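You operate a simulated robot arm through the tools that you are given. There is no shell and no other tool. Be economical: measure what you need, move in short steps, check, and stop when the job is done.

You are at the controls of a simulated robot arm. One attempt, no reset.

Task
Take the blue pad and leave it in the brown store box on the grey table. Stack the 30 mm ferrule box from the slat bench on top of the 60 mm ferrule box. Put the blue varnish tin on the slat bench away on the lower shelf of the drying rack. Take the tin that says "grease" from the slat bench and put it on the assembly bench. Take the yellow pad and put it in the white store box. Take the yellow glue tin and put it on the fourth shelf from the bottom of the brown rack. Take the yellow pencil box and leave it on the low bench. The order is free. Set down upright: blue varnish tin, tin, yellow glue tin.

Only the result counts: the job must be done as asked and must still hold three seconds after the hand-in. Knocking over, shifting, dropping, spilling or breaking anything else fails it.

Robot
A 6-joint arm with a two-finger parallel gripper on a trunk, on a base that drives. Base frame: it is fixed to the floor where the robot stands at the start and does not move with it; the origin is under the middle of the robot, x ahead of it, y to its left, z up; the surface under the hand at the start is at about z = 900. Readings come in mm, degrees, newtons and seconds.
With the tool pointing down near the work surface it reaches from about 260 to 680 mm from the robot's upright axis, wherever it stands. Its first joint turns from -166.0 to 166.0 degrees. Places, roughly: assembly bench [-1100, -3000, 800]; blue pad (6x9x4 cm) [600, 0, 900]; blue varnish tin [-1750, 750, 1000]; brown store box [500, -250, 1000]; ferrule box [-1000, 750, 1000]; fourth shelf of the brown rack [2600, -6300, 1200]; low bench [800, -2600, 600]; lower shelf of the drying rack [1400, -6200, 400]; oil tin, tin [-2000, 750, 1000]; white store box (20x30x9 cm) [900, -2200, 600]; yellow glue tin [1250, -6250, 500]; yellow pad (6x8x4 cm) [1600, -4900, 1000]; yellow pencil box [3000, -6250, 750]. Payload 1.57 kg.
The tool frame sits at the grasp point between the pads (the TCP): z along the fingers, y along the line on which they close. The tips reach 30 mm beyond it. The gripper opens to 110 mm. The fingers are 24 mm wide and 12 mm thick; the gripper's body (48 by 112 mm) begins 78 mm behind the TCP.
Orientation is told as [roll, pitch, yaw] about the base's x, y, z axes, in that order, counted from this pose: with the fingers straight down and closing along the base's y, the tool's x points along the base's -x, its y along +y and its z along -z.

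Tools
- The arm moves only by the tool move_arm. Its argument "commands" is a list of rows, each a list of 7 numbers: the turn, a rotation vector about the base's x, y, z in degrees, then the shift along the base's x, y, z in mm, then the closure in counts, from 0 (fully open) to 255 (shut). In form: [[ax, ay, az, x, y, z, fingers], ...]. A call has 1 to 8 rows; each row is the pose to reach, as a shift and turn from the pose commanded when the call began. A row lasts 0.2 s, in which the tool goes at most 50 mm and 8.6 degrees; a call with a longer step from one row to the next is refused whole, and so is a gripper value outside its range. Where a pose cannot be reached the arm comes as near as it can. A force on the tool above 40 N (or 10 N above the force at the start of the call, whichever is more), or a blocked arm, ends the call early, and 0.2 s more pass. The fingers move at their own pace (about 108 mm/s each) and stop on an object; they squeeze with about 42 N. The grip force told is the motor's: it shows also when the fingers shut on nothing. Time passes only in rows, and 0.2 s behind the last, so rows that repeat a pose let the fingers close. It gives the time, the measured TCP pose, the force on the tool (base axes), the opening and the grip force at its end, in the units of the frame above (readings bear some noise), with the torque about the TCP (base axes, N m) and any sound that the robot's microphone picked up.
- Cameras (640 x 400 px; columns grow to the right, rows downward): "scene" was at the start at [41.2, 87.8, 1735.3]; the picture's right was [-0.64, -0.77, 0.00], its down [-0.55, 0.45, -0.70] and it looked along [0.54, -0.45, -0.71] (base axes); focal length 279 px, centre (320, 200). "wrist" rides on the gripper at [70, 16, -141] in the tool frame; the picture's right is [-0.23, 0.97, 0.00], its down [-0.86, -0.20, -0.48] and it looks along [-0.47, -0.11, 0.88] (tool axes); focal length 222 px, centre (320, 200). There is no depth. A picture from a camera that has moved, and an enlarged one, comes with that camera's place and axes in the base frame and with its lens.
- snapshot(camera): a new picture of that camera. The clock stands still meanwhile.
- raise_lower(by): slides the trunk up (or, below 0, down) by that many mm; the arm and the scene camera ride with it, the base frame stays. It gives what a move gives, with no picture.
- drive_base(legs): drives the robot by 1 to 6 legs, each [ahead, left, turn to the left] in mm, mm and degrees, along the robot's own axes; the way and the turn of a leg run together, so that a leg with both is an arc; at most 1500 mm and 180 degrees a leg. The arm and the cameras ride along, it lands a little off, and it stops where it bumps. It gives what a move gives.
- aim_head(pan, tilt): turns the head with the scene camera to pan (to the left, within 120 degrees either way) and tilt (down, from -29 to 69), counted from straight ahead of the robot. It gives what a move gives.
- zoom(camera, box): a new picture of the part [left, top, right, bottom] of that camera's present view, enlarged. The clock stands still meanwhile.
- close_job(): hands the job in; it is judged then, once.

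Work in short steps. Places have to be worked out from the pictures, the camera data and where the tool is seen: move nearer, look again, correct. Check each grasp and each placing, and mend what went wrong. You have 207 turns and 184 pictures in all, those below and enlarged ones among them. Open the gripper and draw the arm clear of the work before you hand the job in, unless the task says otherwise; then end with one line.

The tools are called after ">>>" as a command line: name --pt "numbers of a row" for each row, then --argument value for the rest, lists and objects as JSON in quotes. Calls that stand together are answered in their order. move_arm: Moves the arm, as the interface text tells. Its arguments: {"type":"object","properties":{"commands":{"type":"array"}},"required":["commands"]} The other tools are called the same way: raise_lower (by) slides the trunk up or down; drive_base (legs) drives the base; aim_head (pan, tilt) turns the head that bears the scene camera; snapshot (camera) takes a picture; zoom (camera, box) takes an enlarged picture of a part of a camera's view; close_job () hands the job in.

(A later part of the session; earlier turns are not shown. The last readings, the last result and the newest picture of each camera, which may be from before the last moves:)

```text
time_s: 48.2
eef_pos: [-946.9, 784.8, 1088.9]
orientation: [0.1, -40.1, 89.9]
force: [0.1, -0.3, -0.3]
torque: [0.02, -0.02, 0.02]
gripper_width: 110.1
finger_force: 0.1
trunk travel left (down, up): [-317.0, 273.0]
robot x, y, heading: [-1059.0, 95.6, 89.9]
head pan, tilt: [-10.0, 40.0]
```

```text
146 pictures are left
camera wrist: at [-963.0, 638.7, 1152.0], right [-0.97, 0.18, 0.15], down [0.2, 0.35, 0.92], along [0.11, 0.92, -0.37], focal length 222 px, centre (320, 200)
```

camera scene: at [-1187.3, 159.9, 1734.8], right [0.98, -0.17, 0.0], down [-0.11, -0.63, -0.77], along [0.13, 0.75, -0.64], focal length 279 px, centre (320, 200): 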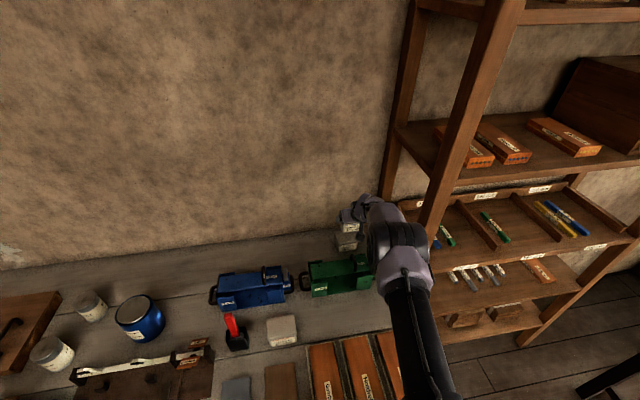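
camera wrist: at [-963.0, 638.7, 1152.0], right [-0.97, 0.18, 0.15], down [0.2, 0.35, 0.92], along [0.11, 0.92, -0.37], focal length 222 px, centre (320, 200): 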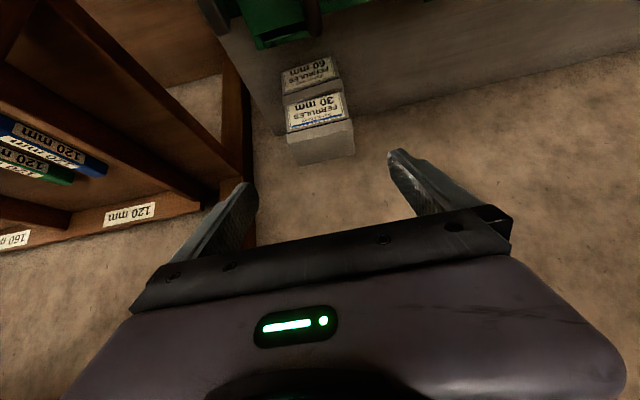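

The stack is good. I'll retract the arm, un-tilt, and drive left to the tins.

>>> move_arm --pt "0 0 0 0 -10 45 0" --pt "0 0 0 -10 -30 90 0" --pt "-8 0 0 -30 -70 115 0" --pt "-16 0 0 -50 -110 115 0" --pt "-24 0 0 -70 -150 115 0" --pt "-32 0 0 -90 -190 115 0" --pt "-40 0 0 -110 -230 115 0" --pt "-40 0 0 -110 -270 115 0"

>>> move_arm --pt "0 0 0 0 -35 0 0" --pt "0 0 0 0 -60 0 0"

>>> drive_base --legs '[[-70, 0, 0], [0, 760, 0]]'

>>> aim_head --pan 0 --tilt 45

>>> snapshot --camera "scene"

>>> snapshot --camera "wrist"

```text
refused: row 2 steps farther than a row can; nothing moved
```

```text
time_s: 48.8
eef_pos: [-948.7, 724.1, 1084.6]
orientation: [0.0, -40.0, 90.0]
force: [0.1, 0.2, 0.2]
torque: [0.03, -0.04, 0.01]
gripper_width: 110.1
finger_force: 0.0
trunk travel left (down, up): [-317.0, 273.0]
robot x, y, heading: [-1060.6, 96.4, 90.0]
head pan, tilt: [-10.0, 40.0]
```

```text
time_s: 53.5
eef_pos: [-1693.5, 655.5, 1086.1]
orientation: [0.0, -40.0, 89.8]
force: [0.2, 0.5, 0.0]
torque: [0.02, -0.03, 0.01]
gripper_width: 110.0
finger_force: 0.1
trunk travel left (down, up): [-317.0, 273.0]
robot x, y, heading: [-1806.9, 27.9, 89.8]
head pan, tilt: [-10.0, 40.0]
```

```text
time_s: 54.2
eef_pos: [-1692.9, 655.4, 1085.5]
orientation: [0.0, -40.0, 89.7]
force: [0.9, -0.5, -0.5]
torque: [0.02, 0.02, 0.0]
gripper_width: 110.1
finger_force: 0.1
trunk travel left (down, up): [-317.0, 273.0]
robot x, y, heading: [-1806.1, 29.4, 89.8]
head pan, tilt: [0.0, 45.0]
```

```text
145 pictures are left
camera scene: at [-1946.9, 88.8, 1727.6], right [1.0, -0.01, 0.0], down [0.0, -0.71, -0.71], along [0.0, 0.71, -0.71], focal length 279 px, centre (320, 200)
```

scene: 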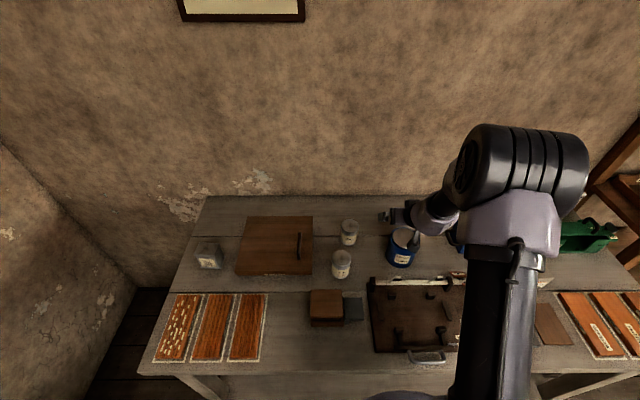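

```text
144 pictures are left
camera wrist: at [-1708.8, 510.2, 1149.8], right [-0.97, 0.18, 0.15], down [0.2, 0.35, 0.92], along [0.11, 0.92, -0.37], focal length 222 px, centre (320, 200)
```

wrist: 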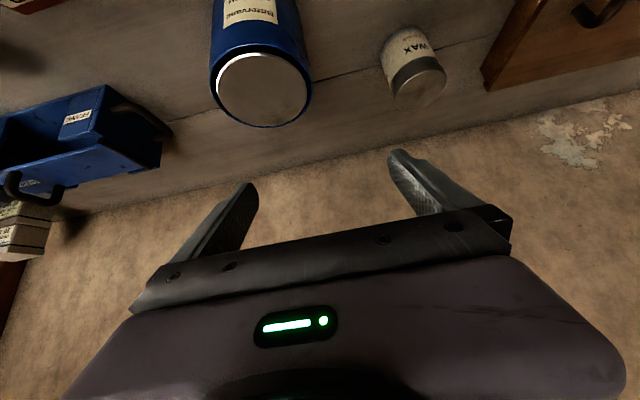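

The retract was refused, so the arm travelled extended, but at z≈1085 it cleared everything. I'll read the tin labels now.

>>> zoom --camera "scene" --box '[300, 190, 460, 290]'

>>> move_arm --pt "0 0 0 0 -5 40 0" --pt "0 0 0 0 -10 80 0" --pt "-8 0 0 -20 -40 110 0" --pt "-16 0 0 -40 -75 115 0" --pt "-24 0 0 -60 -110 115 0" --pt "-32 0 0 -80 -145 115 0" --pt "-40 0 0 -100 -180 115 0" --pt "-40 0 0 -120 -200 115 0"

>>> snapshot --camera "wrist"

>>> snapshot --camera "scene"

```text
4.00 times, centred on (380, 240) of scene
camera zoom: at [-1946.9, 88.8, 1727.6], right [1.0, -0.01, 0.0], down [0.0, -0.71, -0.71], along [0.0, 0.71, -0.71], focal length 1117 px, centre (80, 40)
```

zoom: 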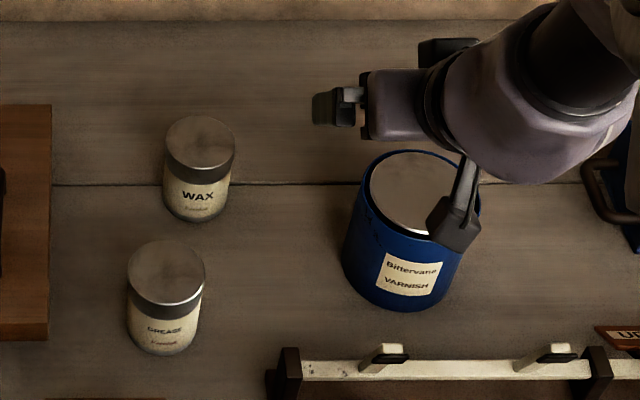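

```text
time_s: 56.0
eef_pos: [-1814.3, 454.8, 1199.5]
orientation: [-0.2, -0.1, 89.7]
force: [1.2, 0.9, -0.8]
torque: [0.03, 0.0, 0.01]
gripper_width: 110.2
finger_force: 0.1
out of reach, approached as far as the arm can: row 3
trunk travel left (down, up): [-317.0, 273.0]
robot x, y, heading: [-1805.4, 28.3, 89.8]
head pan, tilt: [0.0, 45.0]
```

```text
142 pictures are left
camera wrist: at [-1830.0, 384.4, 1342.1], right [-0.97, 0.23, 0.0], down [0.2, 0.85, 0.48], along [0.11, 0.47, -0.88], focal length 222 px, centre (320, 200)
```

wrist: 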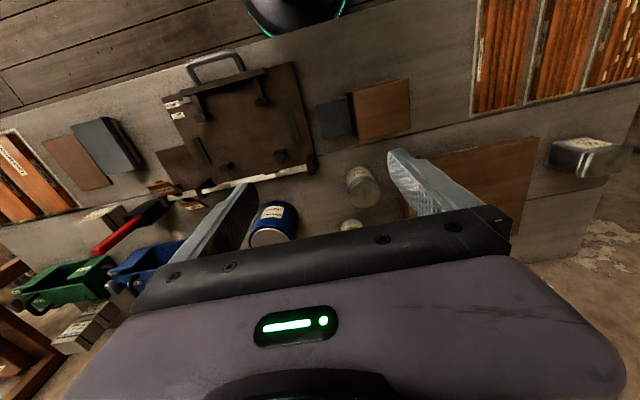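

```text
141 pictures are left
camera scene: at [-1947.5, 87.6, 1727.6], right [1.0, -0.01, 0.0], down [0.0, -0.71, -0.71], along [0.0, 0.71, -0.71], focal length 279 px, centre (320, 200)
```

scene: 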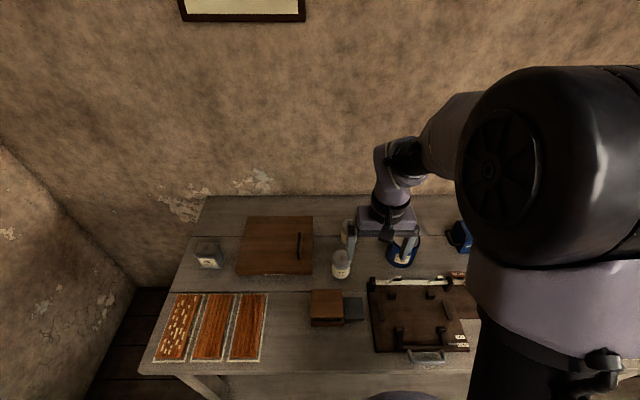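

"GREASE" is the tin nearer the robot, at about (-1877, 610), top z≈934 and about 63 mm wide. I'll move above it and check.

>>> move_arm --pt "0 0 0 -20 40 -10 30" --pt "0 0 0 -40 80 -20 30" --pt "0 0 0 -60 120 -40 30" --pt "0 0 0 -62 150 -75 30" --pt "0 0 0 -62 155 -120 30" --pt "0 0 0 -62 155 -150 30"

>>> snapshot --camera "wrist"

>>> zoom --camera "scene" --box '[300, 190, 460, 290]'

```text
time_s: 57.4
eef_pos: [-1874.2, 611.3, 1050.4]
orientation: [-0.2, -0.1, 89.8]
force: [-0.7, -0.3, -0.3]
torque: [0.03, 0.01, -0.01]
gripper_width: 97.0
finger_force: 0.0
trunk travel left (down, up): [-317.0, 273.0]
robot x, y, heading: [-1802.8, 28.7, 89.9]
head pan, tilt: [0.0, 45.0]
```

```text
140 pictures are left
camera wrist: at [-1890.1, 540.4, 1192.2], right [-0.97, 0.23, 0.0], down [0.2, 0.85, 0.48], along [0.11, 0.47, -0.88], focal length 222 px, centre (320, 200)
```

wrist: 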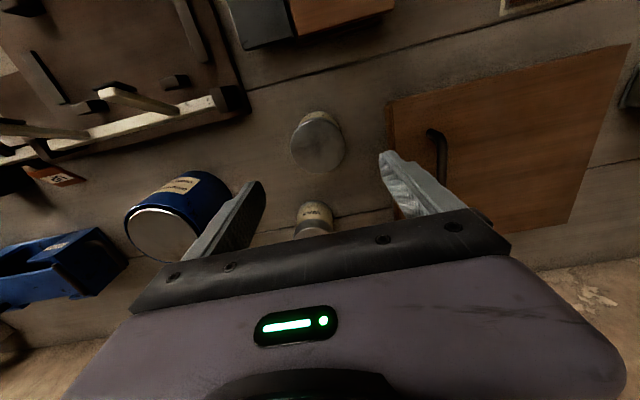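

```text
4.00 times, centred on (380, 240) of scene
camera zoom: at [-1947.0, 89.3, 1727.6], right [1.0, 0.0, 0.0], down [0.0, -0.71, -0.71], along [0.0, 0.71, -0.71], focal length 1117 px, centre (80, 40)
```

zoom: 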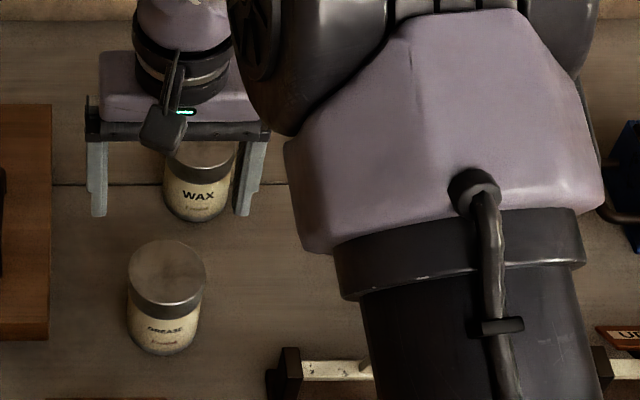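

The tin is centred, so I'll descend to grasp.

>>> move_arm --pt "0 0 0 0 -5 -45 30" --pt "0 0 0 0 -5 -90 30" --pt "0 0 0 0 -5 -130 30" --pt "0 0 0 0 -5 -152 30" --pt "0 0 0 0 -5 -152 160" --pt "0 0 0 0 -5 -152 255" --pt "0 0 0 0 -5 -152 255" --pt "0 0 0 0 -5 -152 255"

>>> snapshot --camera "wrist"

```text
time_s: 59.2
eef_pos: [-1874.8, 603.8, 902.1]
orientation: [-0.2, 0.0, 89.8]
force: [0.1, -1.0, -0.6]
torque: [-0.01, 0.0, -0.01]
gripper_width: 63.7
finger_force: 42.3
trunk travel left (down, up): [-317.0, 273.0]
robot x, y, heading: [-1805.8, 26.1, 89.8]
head pan, tilt: [0.0, 45.0]
```

```text
138 pictures are left
camera wrist: at [-1891.0, 533.1, 1043.7], right [-0.97, 0.23, 0.0], down [0.2, 0.85, 0.48], along [0.11, 0.47, -0.88], focal length 222 px, centre (320, 200)
```

wrist: 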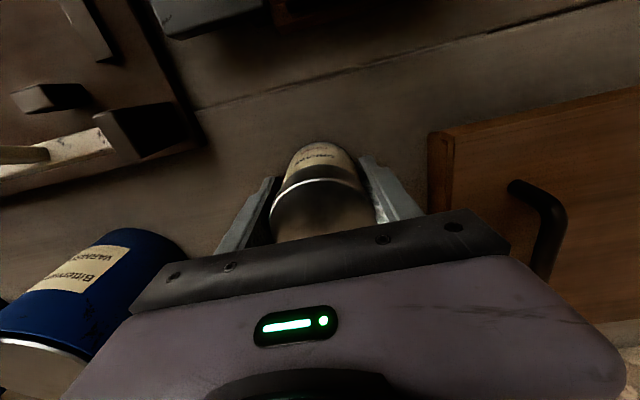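

Gripped at 63.7 mm (tin bottom is 52 below TCP). I'll lift and retract.

>>> move_arm --pt "0 0 0 0 0 45 255" --pt "0 0 0 0 0 90 255" --pt "0 0 0 0 0 135 255" --pt "0 0 0 0 0 180 255" --pt "0 0 0 0 -20 220 255" --pt "0 0 0 15 -60 240 255" --pt "0 0 0 30 -105 250 255" --pt "0 0 0 45 -150 250 255"

>>> move_arm --pt "0 0 0 10 -40 0 255" --pt "0 0 0 15 -70 0 255"

>>> snapshot --camera "wrist"

```text
time_s: 61.0
eef_pos: [-1828.6, 456.8, 1149.4]
orientation: [-0.2, 0.0, 89.6]
force: [0.5, -0.1, -2.5]
torque: [0.01, 0.03, 0.01]
gripper_width: 63.5
finger_force: 42.0
trunk travel left (down, up): [-317.0, 273.0]
robot x, y, heading: [-1804.4, 24.6, 89.4]
head pan, tilt: [0.0, 45.0]
```

```text
time_s: 61.6
eef_pos: [-1814.1, 387.3, 1147.5]
orientation: [-0.3, 0.0, 89.7]
force: [-0.3, -0.5, -2.0]
torque: [-0.03, 0.03, -0.01]
gripper_width: 63.7
finger_force: 42.0
trunk travel left (down, up): [-317.0, 273.0]
robot x, y, heading: [-1808.3, 30.5, 89.6]
head pan, tilt: [0.0, 45.0]
```

```text
137 pictures are left
camera wrist: at [-1831.0, 316.2, 1289.6], right [-0.97, 0.23, 0.0], down [0.2, 0.85, 0.48], along [0.11, 0.47, -0.88], focal length 222 px, centre (320, 200)
```

wrist: 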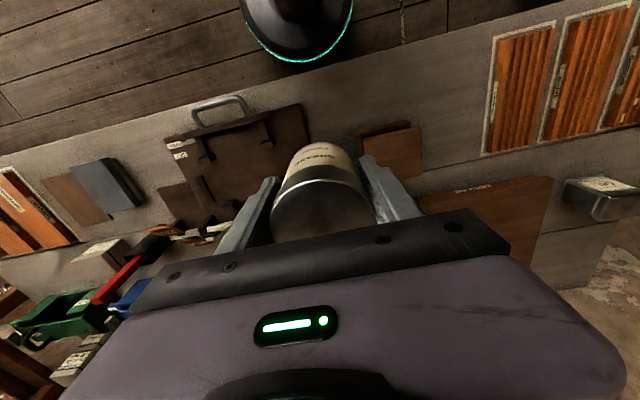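

Next is the assembly bench, whose near end should be around (-1030,-2250). I'll drive by the corridor x≈-500 to avoid the stool near (-1200,-1160).

>>> drive_base --legs '[[-150, 0, 0], [0, 0, -90], [1300, 0, 0], [0, 0, -90], [1400, 0, 0]]'

>>> aim_head --pan -25 --tilt 30

>>> snapshot --camera "scene"

```text
time_s: 83.4
eef_pos: [-385.1, -1891.3, 1149.0]
orientation: [-0.2, 0.0, -86.4]
force: [0.2, -0.4, -2.1]
torque: [0.03, 0.0, 0.03]
gripper_width: 63.4
finger_force: 41.8
trunk travel left (down, up): [-317.0, 273.0]
robot x, y, heading: [-417.9, -1533.8, -86.1]
head pan, tilt: [0.0, 45.0]
```

```text
time_s: 84.3
eef_pos: [-384.2, -1891.1, 1148.9]
orientation: [-0.2, 0.0, -86.4]
force: [0.3, 0.1, -3.0]
torque: [0.04, 0.0, 0.03]
gripper_width: 63.5
finger_force: 42.3
trunk travel left (down, up): [-317.0, 273.0]
robot x, y, heading: [-417.9, -1532.4, -86.6]
head pan, tilt: [-25.0, 30.0]
```

```text
136 pictures are left
camera scene: at [-313.2, -1589.2, 1750.2], right [-0.93, 0.36, 0.0], down [0.18, 0.47, -0.87], along [-0.32, -0.81, -0.5], focal length 279 px, centre (320, 200)
```

scene: 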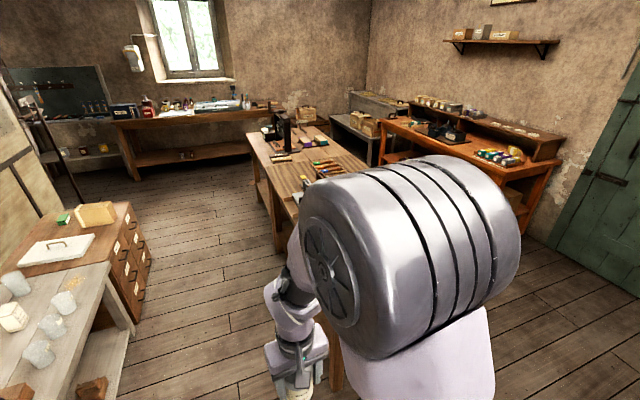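

The middle bench (left edge x≈-660) is the assembly bench. I'll drive along its side and look for a free spot.

>>> drive_base --legs '[[0, 0, -3.5], [1000, 0, 0]]'

>>> aim_head --pan -95 --tilt 40

>>> snapshot --camera "scene"

```text
time_s: 90.0
eef_pos: [-430.7, -2914.7, 1147.3]
orientation: [-0.2, 0.0, -91.5]
force: [0.1, 0.7, -3.9]
torque: [0.01, 0.03, 0.01]
gripper_width: 63.4
finger_force: 41.7
trunk travel left (down, up): [-317.0, 273.0]
robot x, y, heading: [-426.7, -2554.6, -91.7]
head pan, tilt: [-25.0, 30.0]
```

```text
time_s: 91.4
eef_pos: [-430.3, -2914.7, 1149.1]
orientation: [-0.2, -0.1, -91.5]
force: [0.7, 0.4, -3.4]
torque: [0.04, 0.01, -0.02]
gripper_width: 63.1
finger_force: 42.5
trunk travel left (down, up): [-317.0, 273.0]
robot x, y, heading: [-434.3, -2553.3, -91.6]
head pan, tilt: [-95.0, 40.0]
```

```text
135 pictures are left
camera scene: at [-376.1, -2529.2, 1734.9], right [0.11, 0.99, 0.0], down [0.64, -0.07, -0.77], along [-0.76, 0.09, -0.64], focal length 279 px, centre (320, 200)
```

scene: 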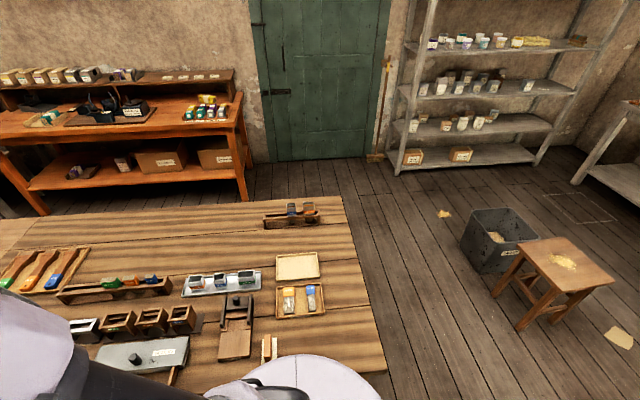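

There's a free spot near the bench corner at about (-785,-2372). I'll turn to face the bench and shift.

>>> drive_base --legs '[[0, 50, 0], [0, 0, -88.5], [0, -165, 0]]'

>>> aim_head --pan -10 --tilt 50

>>> snapshot --camera "scene"

>>> snapshot --camera "wrist"

```text
time_s: 97.1
eef_pos: [-739.4, -2408.7, 1148.2]
orientation: [-0.1, 0.1, -179.2]
force: [-0.4, 0.3, -3.2]
torque: [-0.02, -0.02, 0.02]
gripper_width: 63.4
finger_force: 41.9
trunk travel left (down, up): [-317.0, 273.0]
robot x, y, heading: [-380.2, -2397.1, -179.3]
head pan, tilt: [-95.0, 40.0]
```

```text
time_s: 98.7
eef_pos: [-740.8, -2409.6, 1147.4]
orientation: [-0.3, 0.0, -179.2]
force: [-0.3, -0.9, -2.5]
torque: [0.0, -0.04, -0.02]
gripper_width: 63.8
finger_force: 41.7
trunk travel left (down, up): [-317.0, 273.0]
robot x, y, heading: [-383.4, -2391.6, -179.4]
head pan, tilt: [-10.0, 50.0]
```

```text
134 pictures are left
camera scene: at [-437.5, -2522.2, 1720.7], right [0.16, 0.99, 0.0], down [0.76, -0.12, -0.64], along [-0.63, 0.1, -0.77], focal length 279 px, centre (320, 200)
```

scene: 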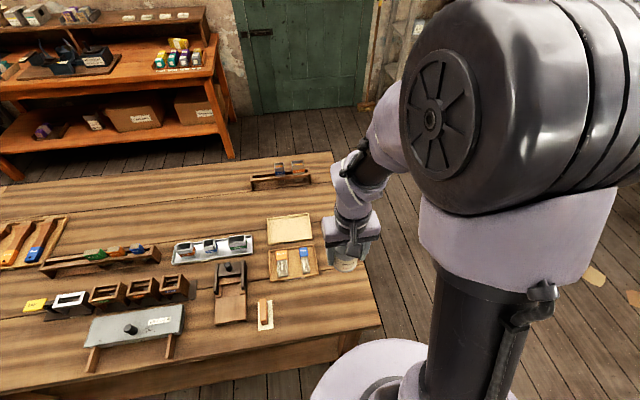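

```text
133 pictures are left
camera wrist: at [-670.4, -2425.9, 1289.6], right [-0.21, -0.98, 0.0], down [-0.86, 0.19, 0.48], along [-0.47, 0.1, -0.88], focal length 222 px, centre (320, 200)
```

wrist: 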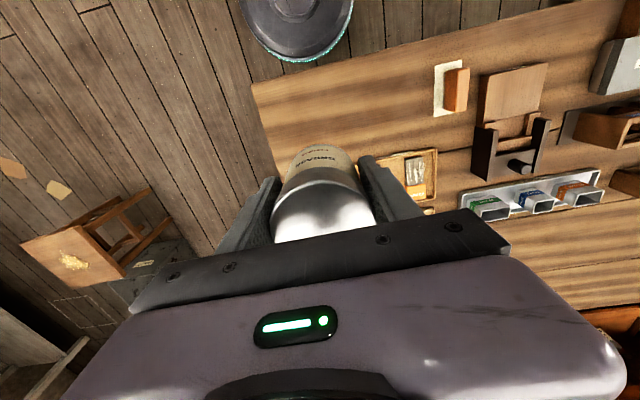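

The corner at (-656,-2297) agrees with z=800. I'll move over (-790,-2378) and lower in stages.

>>> move_arm --pt "0 0 0 -25 15 -20 255" --pt "0 0 0 -48 30 -45 255" --pt "0 0 0 -48 30 -90 255" --pt "0 0 0 -48 30 -135 255" --pt "0 0 0 -48 30 -180 255" --pt "0 0 0 -48 30 -225 255" --pt "0 0 0 -48 30 -265 255" --pt "0 0 0 -48 30 -280 255"

>>> snapshot --camera "wrist"

>>> snapshot --camera "scene"

```text
time_s: 100.5
eef_pos: [-787.3, -2381.1, 879.8]
orientation: [-0.1, -0.4, -179.3]
force: [13.4, -2.9, 59.9]
torque: [-2.3, -1.2, 0.26]
gripper_width: 63.8
finger_force: 42.1
trunk travel left (down, up): [-317.0, 273.0]
robot x, y, heading: [-381.0, -2392.7, -179.3]
head pan, tilt: [-10.0, 50.0]
stopped in row 8: the force on the tool passed its limit at 260 N (the readings are from after the stop); the commanded pose is now the measured one
```

```text
132 pictures are left
camera wrist: at [-715.7, -2397.6, 1021.3], right [-0.21, -0.98, 0.0], down [-0.85, 0.19, 0.48], along [-0.47, 0.11, -0.87], focal length 222 px, centre (320, 200)
```

wrist: 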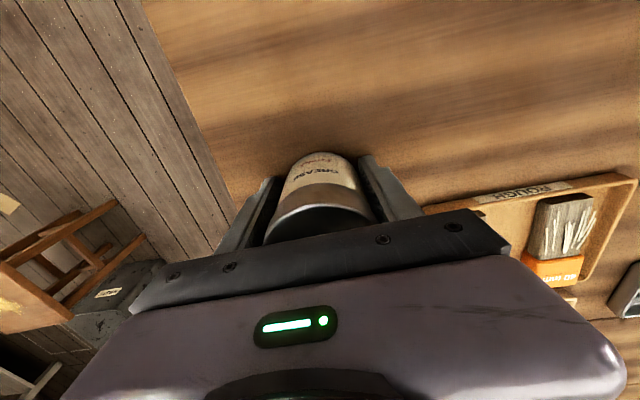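

```text
131 pictures are left
camera scene: at [-430.9, -2522.4, 1721.6], right [0.16, 0.99, 0.0], down [0.75, -0.12, -0.65], along [-0.64, 0.1, -0.76], focal length 279 px, centre (320, 200)
```

scene: 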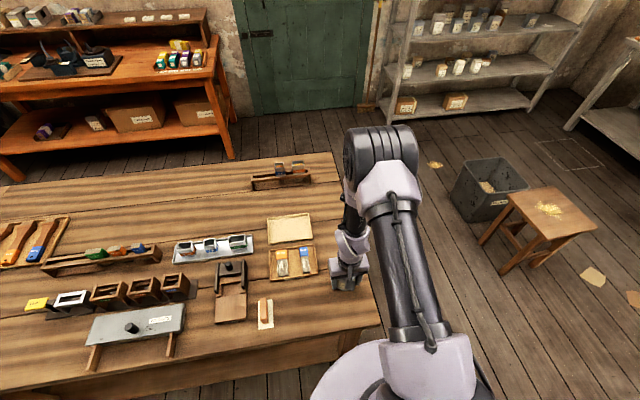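

It touched at TCP z≈880, so the surface is nearer 828. I'll ease up, check the force, then release.

>>> move_arm --pt "0 0 0 0 0 3 255" --pt "0 0 0 0 0 3 255"

```text
time_s: 101.1
eef_pos: [-789.1, -2381.1, 880.8]
orientation: [-0.2, -0.3, -179.3]
force: [10.8, -2.3, 8.2]
torque: [-0.52, -0.47, 0.45]
gripper_width: 63.8
finger_force: 42.2
trunk travel left (down, up): [-317.0, 273.0]
robot x, y, heading: [-380.5, -2394.3, -179.1]
head pan, tilt: [-10.0, 50.0]
```

>>> move_arm --pt "0 0 0 1 0 1 255" --pt "0 0 0 1 0 1 150" --pt "0 0 0 1 0 1 60" --pt "0 0 0 1 0 1 60" --pt "0 0 0 1 0 30 60" --pt "0 0 0 1 0 70 60" --pt "0 0 0 1 0 115 40" --pt "0 0 0 1 0 160 0"

>>> snapshot --camera "wrist"

>>> zoom --camera "scene" --box '[260, 200, 420, 300]'

```text
time_s: 102.9
eef_pos: [-789.2, -2378.0, 1041.8]
orientation: [-0.2, -0.1, -179.4]
force: [0.5, -0.9, -0.2]
torque: [0.0, -0.02, 0.0]
gripper_width: 109.9
finger_force: 0.0
trunk travel left (down, up): [-317.0, 273.0]
robot x, y, heading: [-382.7, -2388.6, -179.2]
head pan, tilt: [-10.0, 50.0]
```

```text
130 pictures are left
camera wrist: at [-718.1, -2395.2, 1183.4], right [-0.21, -0.98, 0.0], down [-0.86, 0.19, 0.48], along [-0.47, 0.11, -0.88], focal length 222 px, centre (320, 200)
```

wrist: 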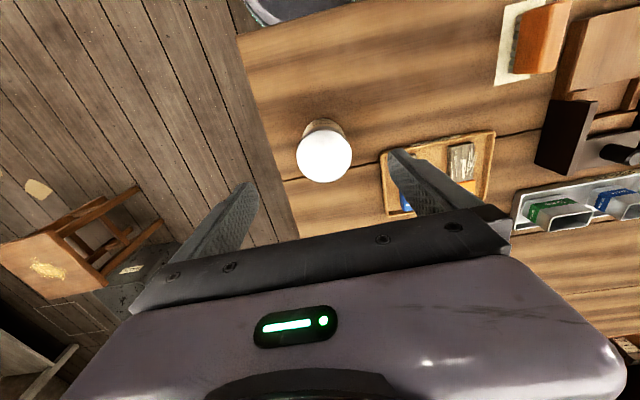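

```text
4.00 times, centred on (340, 250) of scene
camera zoom: at [-436.0, -2522.2, 1720.8], right [0.16, 0.99, 0.0], down [0.76, -0.12, -0.64], along [-0.64, 0.1, -0.77], focal length 1117 px, centre (240, 0)
```

zoom: 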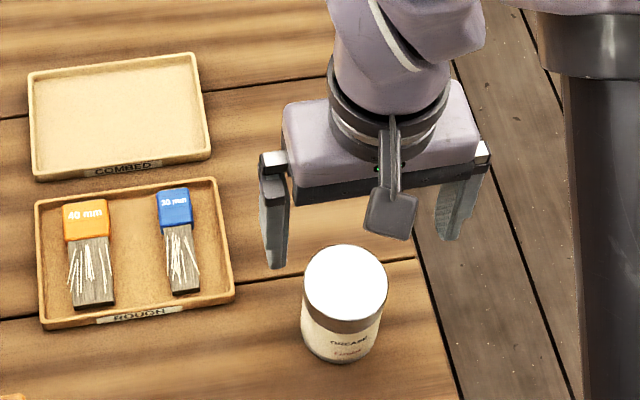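

The grease tin stands upright on the assembly bench. Next I'll return to the slat bench for the blue varnish tin.

>>> move_arm --pt "0 0 0 20 0 40 0" --pt "0 0 0 35 0 85 0" --pt "0 0 0 45 0 110 0"

>>> drive_base --legs '[[0, 0, -90.5], [1300, 0, 0], [900, 0, 0]]'

```text
time_s: 103.7
eef_pos: [-743.0, -2381.0, 1151.8]
orientation: [-0.2, -0.2, -179.3]
force: [-0.4, 0.2, 0.8]
torque: [0.04, 0.02, 0.0]
gripper_width: 110.1
finger_force: 0.1
trunk travel left (down, up): [-317.0, 273.0]
robot x, y, heading: [-382.8, -2394.5, -179.1]
head pan, tilt: [-10.0, 50.0]
```

```text
time_s: 118.2
eef_pos: [-484.5, 136.6, 1151.5]
orientation: [-0.2, -0.2, 92.8]
force: [0.1, 0.6, 0.3]
torque: [-0.01, 0.0, 0.04]
gripper_width: 109.8
finger_force: 0.1
trunk travel left (down, up): [-317.0, 273.0]
robot x, y, heading: [-487.3, -223.7, 92.8]
head pan, tilt: [-10.0, 50.0]
```

I'm on track. I'll square up, sidestep to the tin, and move in.

>>> drive_base --legs '[[0, 0, -2.8], [0, 1170, 0], [200, 0, 0]]'

>>> aim_head --pan 0 --tilt 45

>>> snapshot --camera "scene"

>>> snapshot --camera "wrist"

```text
time_s: 125.7
eef_pos: [-1632.4, 337.7, 1151.3]
orientation: [-0.2, -0.1, 90.0]
force: [1.4, 0.4, -0.4]
torque: [-0.01, -0.01, 0.01]
gripper_width: 110.3
finger_force: 0.0
trunk travel left (down, up): [-317.0, 273.0]
robot x, y, heading: [-1653.3, -32.3, 90.2]
head pan, tilt: [-10.0, 50.0]
```

```text
time_s: 126.4
eef_pos: [-1631.7, 335.2, 1150.6]
orientation: [-0.2, -0.2, 90.1]
force: [0.0, -0.3, -0.3]
torque: [-0.01, 0.03, -0.03]
gripper_width: 109.9
finger_force: 0.0
trunk travel left (down, up): [-317.0, 273.0]
robot x, y, heading: [-1646.8, -29.7, 90.1]
head pan, tilt: [0.0, 45.0]
```

```text
128 pictures are left
camera scene: at [-1790.7, 32.9, 1727.6], right [1.0, 0.0, 0.0], down [0.0, -0.71, -0.71], along [0.0, 0.71, -0.71], focal length 279 px, centre (320, 200)
```

scene: 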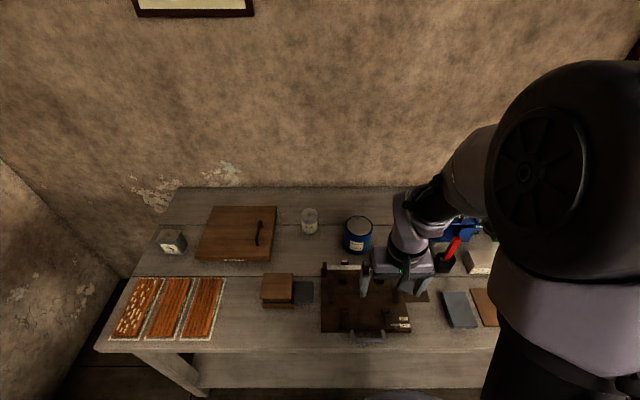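

```text
127 pictures are left
camera wrist: at [-1647.1, 264.5, 1293.2], right [-0.97, 0.23, 0.0], down [0.2, 0.85, 0.48], along [0.11, 0.47, -0.88], focal length 222 px, centre (320, 200)
```

wrist: 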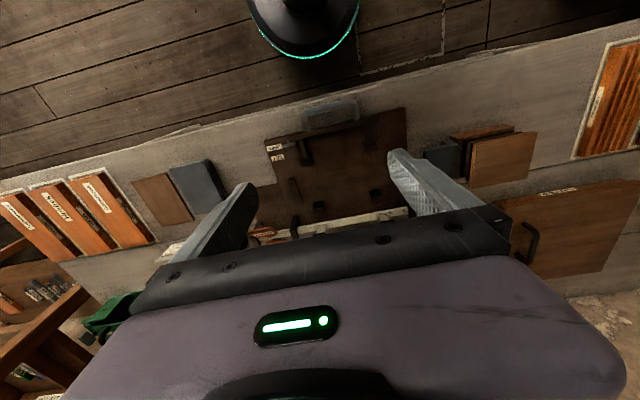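

I'll drive a little closer, then move the gripper above the tin for precise centring.

>>> drive_base --legs '[[70, 0, 0]]'

>>> move_arm --pt "0 0 0 0 45 0 0" --pt "0 0 0 -5 90 0 0" --pt "0 0 0 -10 135 0 0" --pt "0 0 0 -15 180 0 0" --pt "0 0 0 -20 225 0 0" --pt "0 0 0 -20 255 -20 0" --pt "0 0 0 -20 255 -50 0"

>>> snapshot --camera "wrist"

>>> zoom --camera "scene" --box '[290, 190, 450, 290]'

```text
time_s: 127.4
eef_pos: [-1630.4, 407.5, 1151.8]
orientation: [-0.2, -0.1, 90.0]
force: [-0.9, 1.9, 0.1]
torque: [-0.01, 0.0, -0.02]
gripper_width: 110.0
finger_force: 0.0
trunk travel left (down, up): [-317.0, 273.0]
robot x, y, heading: [-1646.1, 49.4, 90.3]
head pan, tilt: [0.0, 45.0]
```

```text
time_s: 129.0
eef_pos: [-1651.0, 662.0, 1099.5]
orientation: [-0.2, -0.2, 90.0]
force: [-0.7, -0.9, 0.2]
torque: [0.0, 0.0, -0.01]
gripper_width: 109.9
finger_force: 0.1
trunk travel left (down, up): [-317.0, 273.0]
robot x, y, heading: [-1648.7, 47.1, 90.0]
head pan, tilt: [0.0, 45.0]
```

```text
126 pictures are left
camera wrist: at [-1667.2, 591.5, 1242.3], right [-0.97, 0.23, 0.0], down [0.2, 0.85, 0.48], along [0.11, 0.47, -0.88], focal length 222 px, centre (320, 200)
```

wrist: 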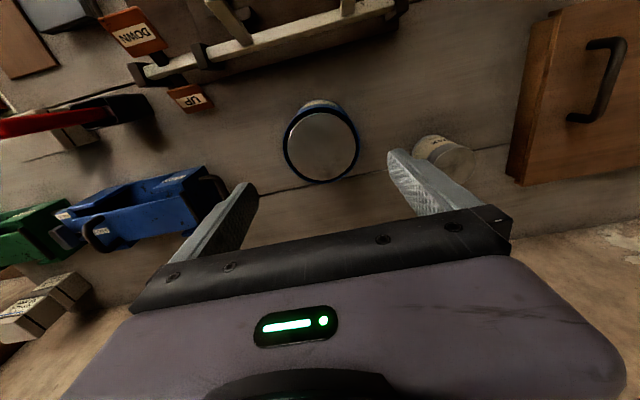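

```text
4.00 times, centred on (370, 240) of scene
camera zoom: at [-1790.8, 104.0, 1727.6], right [1.0, 0.0, 0.0], down [0.0, -0.71, -0.71], along [0.0, 0.71, -0.71], focal length 1117 px, centre (120, 40)
```

zoom: 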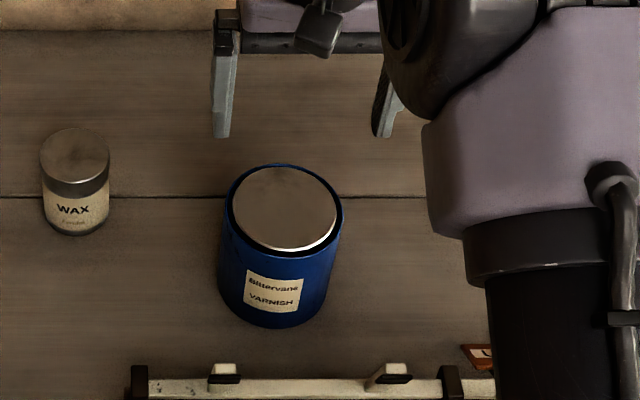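

The tin is centred at (-1652, 668), about 98 mm wide, so the clearance is tight. I'll descend until the tips are just above the lid and check.

>>> move_arm --pt "0 0 0 -1 6 -40 0" --pt "0 0 0 -1 6 -80 0" --pt "0 0 0 -1 6 -100 0" --pt "0 0 0 -1 6 -100 0"

>>> snapshot --camera "wrist"

>>> zoom --camera "scene" --box '[310, 200, 406, 260]'

```text
time_s: 130.0
eef_pos: [-1651.1, 666.3, 1001.5]
orientation: [-0.2, -0.2, 90.1]
force: [-0.6, 0.1, -0.1]
torque: [0.02, -0.02, 0.01]
gripper_width: 110.0
finger_force: 0.1
trunk travel left (down, up): [-317.0, 273.0]
robot x, y, heading: [-1647.9, 44.3, 89.8]
head pan, tilt: [0.0, 45.0]
```

```text
124 pictures are left
camera wrist: at [-1665.2, 595.4, 1143.6], right [-0.97, 0.23, 0.0], down [0.2, 0.85, 0.48], along [0.11, 0.47, -0.88], focal length 222 px, centre (320, 200)
```

wrist: 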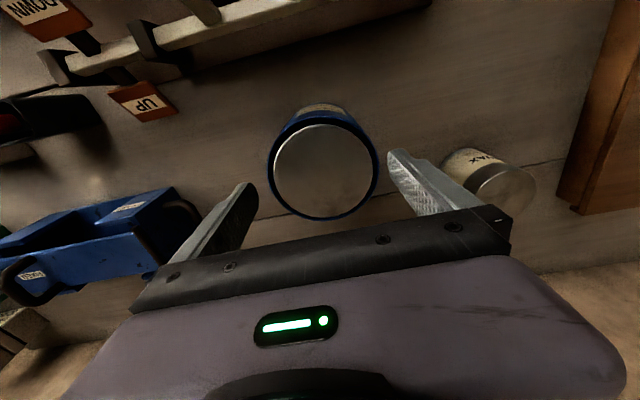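

```text
6.67 times, centred on (358, 230) of scene
camera zoom: at [-1790.7, 103.8, 1727.7], right [1.0, 0.0, 0.0], down [0.0, -0.71, -0.71], along [0.0, 0.71, -0.71], focal length 1862 px, centre (67, 0)
```

zoom: 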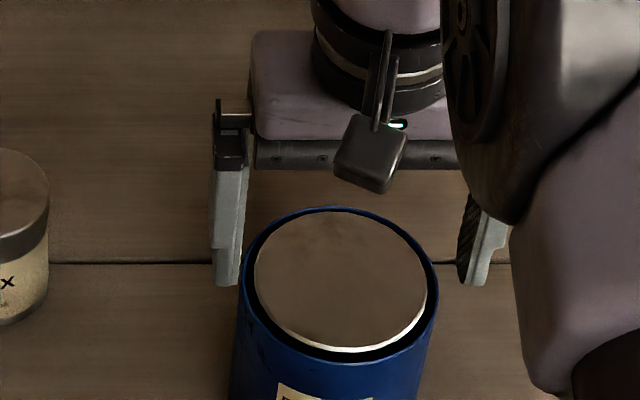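

The tin centre is at x≈-1652.5, so I'll shift -2 mm and lower around it.

>>> move_arm --pt "0 0 0 -2 1 -20 0" --pt "0 0 0 -2 1 -45 0" --pt "0 0 0 -2 1 -70 0" --pt "0 0 0 -2 1 -92 0" --pt "0 0 0 -2 1 -92 255" --pt "0 0 0 -2 1 -92 255" --pt "0 0 0 -2 1 -92 255"

>>> snapshot --camera "wrist"

```text
time_s: 131.6
eef_pos: [-1655.0, 667.7, 910.5]
orientation: [-0.2, -0.2, 90.0]
force: [0.6, 2.7, 2.0]
torque: [0.18, 0.4, -0.15]
gripper_width: 98.7
finger_force: 42.2
trunk travel left (down, up): [-317.0, 273.0]
robot x, y, heading: [-1646.2, 43.2, 89.9]
head pan, tilt: [0.0, 45.0]
```

```text
122 pictures are left
camera wrist: at [-1670.9, 596.7, 1051.8], right [-0.97, 0.23, 0.0], down [0.2, 0.85, 0.48], along [0.11, 0.47, -0.88], focal length 222 px, centre (320, 200)
```

wrist: 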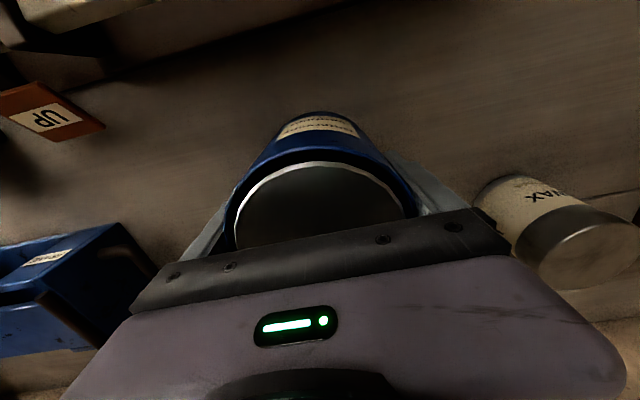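

Gripped at 98.7 mm. I'll lift and retract.

>>> move_arm --pt "0 0 0 0 0 40 255" --pt "0 0 0 0 0 85 255" --pt "0 0 0 0 0 130 255" --pt "0 0 0 0 0 175 255" --pt "0 0 0 0 -20 215 255" --pt "0 0 0 5 -60 240 255" --pt "0 0 0 5 -105 240 255" --pt "0 0 0 5 -150 240 255"

>>> move_arm --pt "0 0 0 0 -45 0 255" --pt "0 0 0 0 -90 0 255" --pt "0 0 0 0 -120 0 255"

>>> snapshot --camera "wrist"

```text
time_s: 133.4
eef_pos: [-1652.1, 515.5, 1151.9]
orientation: [-0.2, -0.2, 90.1]
force: [0.4, -0.3, -7.3]
torque: [0.0, 0.02, -0.01]
gripper_width: 99.1
finger_force: 41.8
trunk travel left (down, up): [-317.0, 273.0]
robot x, y, heading: [-1653.1, 46.6, 90.0]
head pan, tilt: [0.0, 45.0]
```

```text
time_s: 134.2
eef_pos: [-1648.7, 395.7, 1151.2]
orientation: [-0.3, -0.1, 90.0]
force: [0.1, -0.9, -7.8]
torque: [0.01, 0.01, 0.04]
gripper_width: 98.8
finger_force: 41.8
trunk travel left (down, up): [-317.0, 273.0]
robot x, y, heading: [-1647.5, 42.7, 89.9]
head pan, tilt: [0.0, 45.0]
```

```text
121 pictures are left
camera wrist: at [-1663.8, 324.7, 1293.2], right [-0.97, 0.23, 0.0], down [0.2, 0.85, 0.48], along [0.11, 0.47, -0.88], focal length 222 px, centre (320, 200)
```

wrist: 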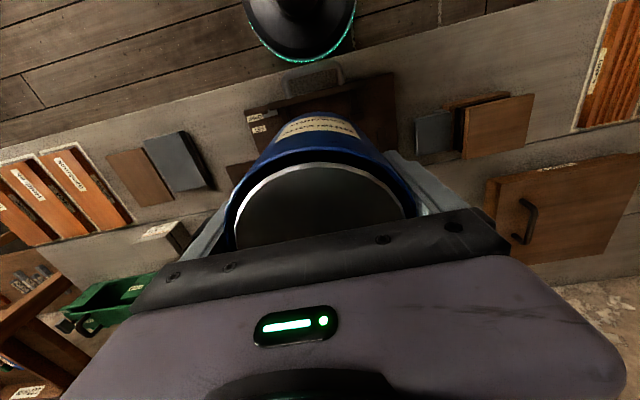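

I have the tin. I'll drive back through the corridor to the south.

>>> drive_base --legs '[[-170, 0, 0], [0, 0, -90], [1380, 0, 0], [0, 0, -90], [1400, 0, 0]]'

```text
time_s: 156.3
eef_pos: [-307.8, -1879.6, 1151.8]
orientation: [-0.2, -0.1, -91.2]
force: [-0.6, 0.1, -8.4]
torque: [0.01, 0.0, -0.02]
gripper_width: 99.0
finger_force: 42.4
trunk travel left (down, up): [-317.0, 273.0]
robot x, y, heading: [-298.4, -1524.1, -91.3]
head pan, tilt: [0.0, 45.0]
```

>>> drive_base --legs '[[0, 0, 1.3], [1500, 0, 0]]'

>>> aim_head --pan 30 --tilt 20

>>> snapshot --camera "scene"

>>> aim_head --pan 70 --tilt 35

>>> snapshot --camera "scene"

```text
time_s: 164.0
eef_pos: [-324.6, -3367.0, 1152.2]
orientation: [-0.2, -0.2, -91.4]
force: [1.1, -0.3, -7.6]
torque: [0.05, 0.03, 0.0]
gripper_width: 98.9
finger_force: 41.8
trunk travel left (down, up): [-317.0, 273.0]
robot x, y, heading: [-317.0, -3012.1, -91.5]
head pan, tilt: [0.0, 45.0]
```

```text
time_s: 165.0
eef_pos: [-323.8, -3367.2, 1150.1]
orientation: [-0.2, -0.1, -91.2]
force: [0.2, 0.7, -7.9]
torque: [0.06, 0.02, 0.01]
gripper_width: 98.7
finger_force: 42.1
trunk travel left (down, up): [-317.0, 273.0]
robot x, y, heading: [-313.0, -3011.5, -91.1]
head pan, tilt: [30.0, 20.0]
```

```text
120 pictures are left
camera scene: at [-130.5, -3079.2, 1766.2], right [-0.88, -0.48, 0.0], down [-0.16, 0.3, -0.94], along [0.45, -0.82, -0.34], focal length 279 px, centre (320, 200)
```

scene: 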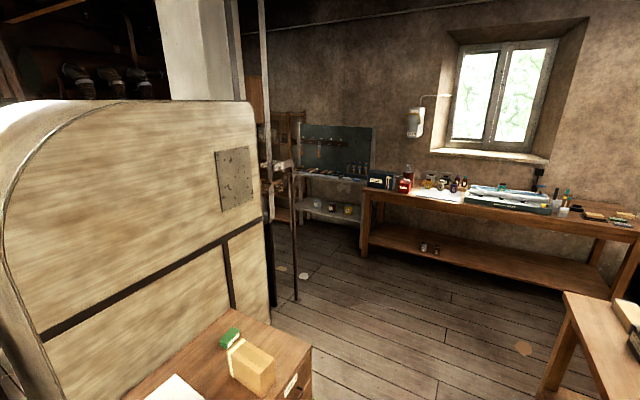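

```text
time_s: 166.1
eef_pos: [-323.4, -3367.7, 1151.5]
orientation: [-0.2, -0.2, -91.3]
force: [0.4, -0.4, -8.4]
torque: [0.02, -0.04, -0.02]
gripper_width: 98.9
finger_force: 42.0
trunk travel left (down, up): [-317.0, 273.0]
robot x, y, heading: [-314.8, -3013.9, -91.3]
head pan, tilt: [70.0, 35.0]
```

```text
119 pictures are left
camera scene: at [-93.1, -3029.5, 1742.4], right [-0.36, -0.93, 0.0], down [-0.53, 0.21, -0.82], along [0.76, -0.3, -0.57], focal length 279 px, centre (320, 200)
```

scene: 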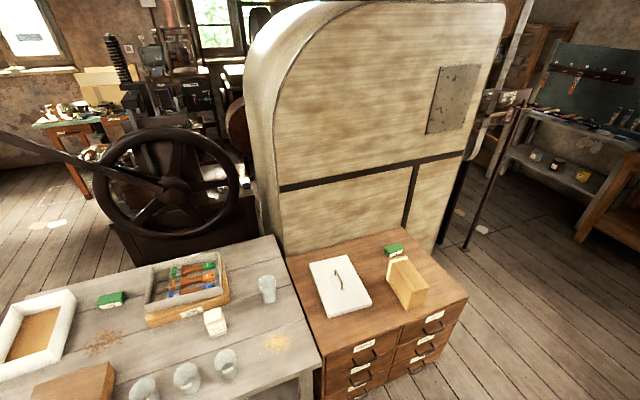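

The drying rack is the grey unit with the green board; its lower shelf (with the yellow tin on it) is near (1300,-5900..-6250), z≈400. I'll continue south for a better view.

>>> drive_base --legs '[[0, 50, 1.3], [1400, 0, 0], [0, 0, 45]]'

>>> aim_head --pan 0 --tilt 25

>>> snapshot --camera "scene"

>>> aim_head --pan 35 --tilt 25

>>> snapshot --camera "scene"

```text
time_s: 175.5
eef_pos: [14.4, -4623.2, 1150.0]
orientation: [-0.2, -0.1, -42.9]
force: [0.4, 0.0, -8.4]
torque: [0.02, 0.02, 0.02]
gripper_width: 98.7
finger_force: 41.6
trunk travel left (down, up): [-317.0, 273.0]
robot x, y, heading: [-241.3, -4378.3, -42.9]
head pan, tilt: [70.0, 35.0]
```

```text
time_s: 176.9
eef_pos: [14.8, -4623.2, 1150.2]
orientation: [-0.2, -0.1, -42.9]
force: [-1.3, 0.5, -8.0]
torque: [0.05, 0.01, -0.04]
gripper_width: 98.7
finger_force: 41.8
trunk travel left (down, up): [-317.0, 273.0]
robot x, y, heading: [-247.9, -4377.8, -42.9]
head pan, tilt: [0.0, 25.0]
```

```text
118 pictures are left
camera scene: at [-96.7, -4327.3, 1758.1], right [-0.68, -0.73, 0.0], down [-0.31, 0.29, -0.91], along [0.66, -0.62, -0.42], focal length 279 px, centre (320, 200)
```

scene: 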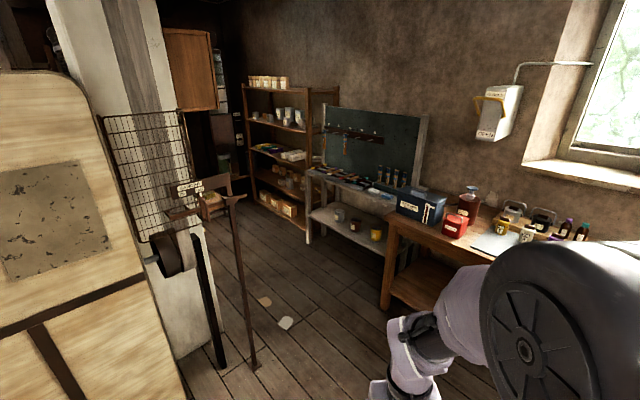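

```text
time_s: 177.9
eef_pos: [14.9, -4621.4, 1152.3]
orientation: [-0.2, -0.1, -42.9]
force: [0.1, 0.8, -8.4]
torque: [0.0, 0.01, 0.02]
gripper_width: 99.0
finger_force: 41.9
trunk travel left (down, up): [-317.0, 273.0]
robot x, y, heading: [-245.5, -4381.9, -42.6]
head pan, tilt: [35.0, 25.0]
```

```text
117 pictures are left
camera scene: at [-73.0, -4277.3, 1758.2], right [-0.14, -0.99, 0.0], down [-0.42, 0.06, -0.91], along [0.9, -0.12, -0.42], focal length 279 px, centre (320, 200)
```

scene: 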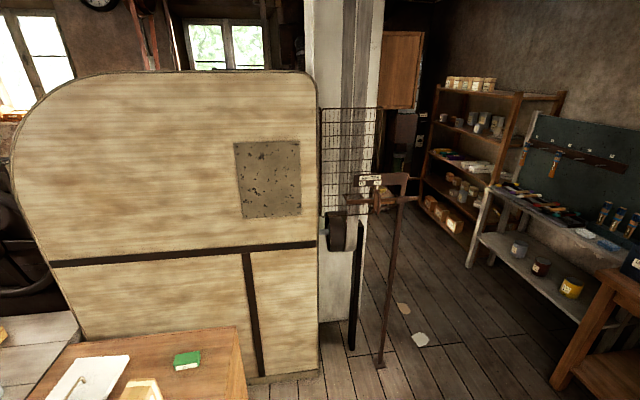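

I'll enlarge the drying rack, brown rack and the roller stand.

>>> zoom --camera "scene" --box '[440, 170, 640, 295]'

>>> zoom --camera "scene" --box '[400, 70, 576, 180]'

>>> zoom --camera "scene" --box '[310, 150, 438, 230]'

```text
3.20 times, centred on (540, 232) of scene
camera zoom: at [-73.0, -4277.3, 1758.2], right [-0.14, -0.99, 0.0], down [-0.42, 0.06, -0.91], along [0.9, -0.12, -0.42], focal length 894 px, centre (-384, 96)
```

zoom: 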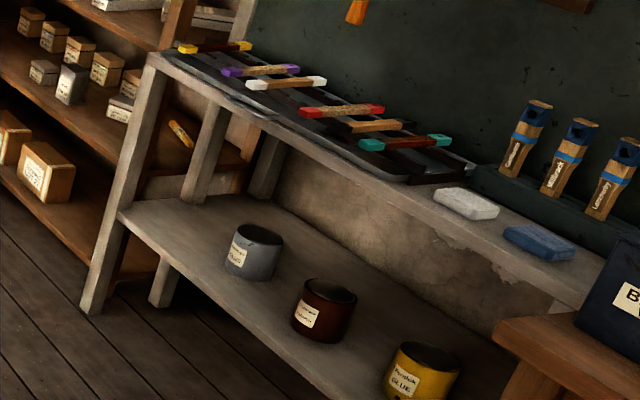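

```text
3.64 times, centred on (488, 125) of scene
camera zoom: at [-73.0, -4277.3, 1758.2], right [-0.14, -0.99, 0.0], down [-0.42, 0.06, -0.91], along [0.9, -0.12, -0.42], focal length 1016 px, centre (-291, 473)
```

zoom: 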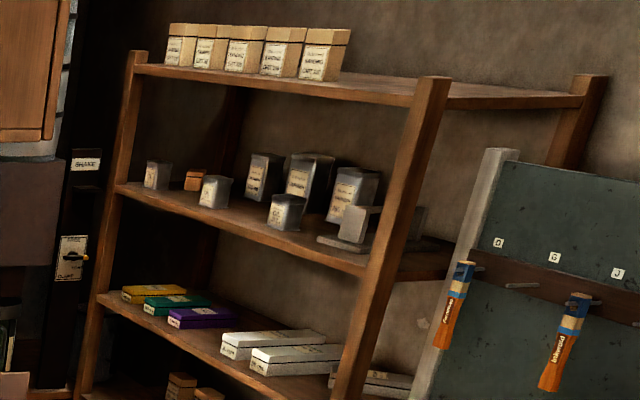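

```text
5.00 times, centred on (374, 190) of scene
camera zoom: at [-73.0, -4277.3, 1758.2], right [-0.14, -0.99, 0.0], down [-0.42, 0.06, -0.91], along [0.9, -0.12, -0.42], focal length 1396 px, centre (50, 250)
```

zoom: 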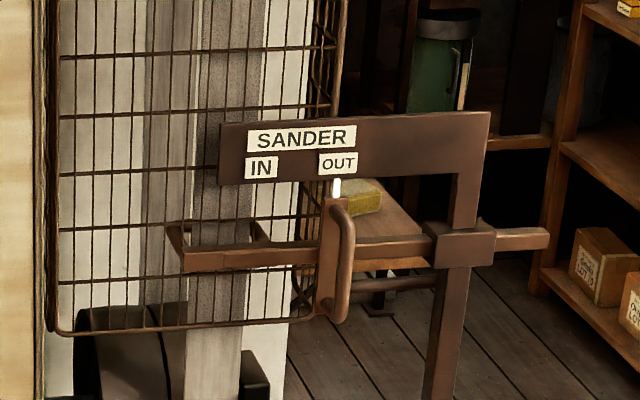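

The layout is clear: I'll drive to about (1280,-5170) facing the rack, staying clear of the roller stand at (1033,-4810).

>>> drive_base --legs '[[1150, 0, 0], [0, 0, 43]]'

```text
time_s: 185.8
eef_pos: [959.7, -5170.1, 1152.2]
orientation: [-0.2, 0.0, -0.1]
force: [-0.1, -0.9, -7.6]
torque: [0.0, 0.05, 0.0]
gripper_width: 98.8
finger_force: 42.1
trunk travel left (down, up): [-317.0, 273.0]
robot x, y, heading: [606.6, -5167.2, -0.1]
head pan, tilt: [35.0, 25.0]
```

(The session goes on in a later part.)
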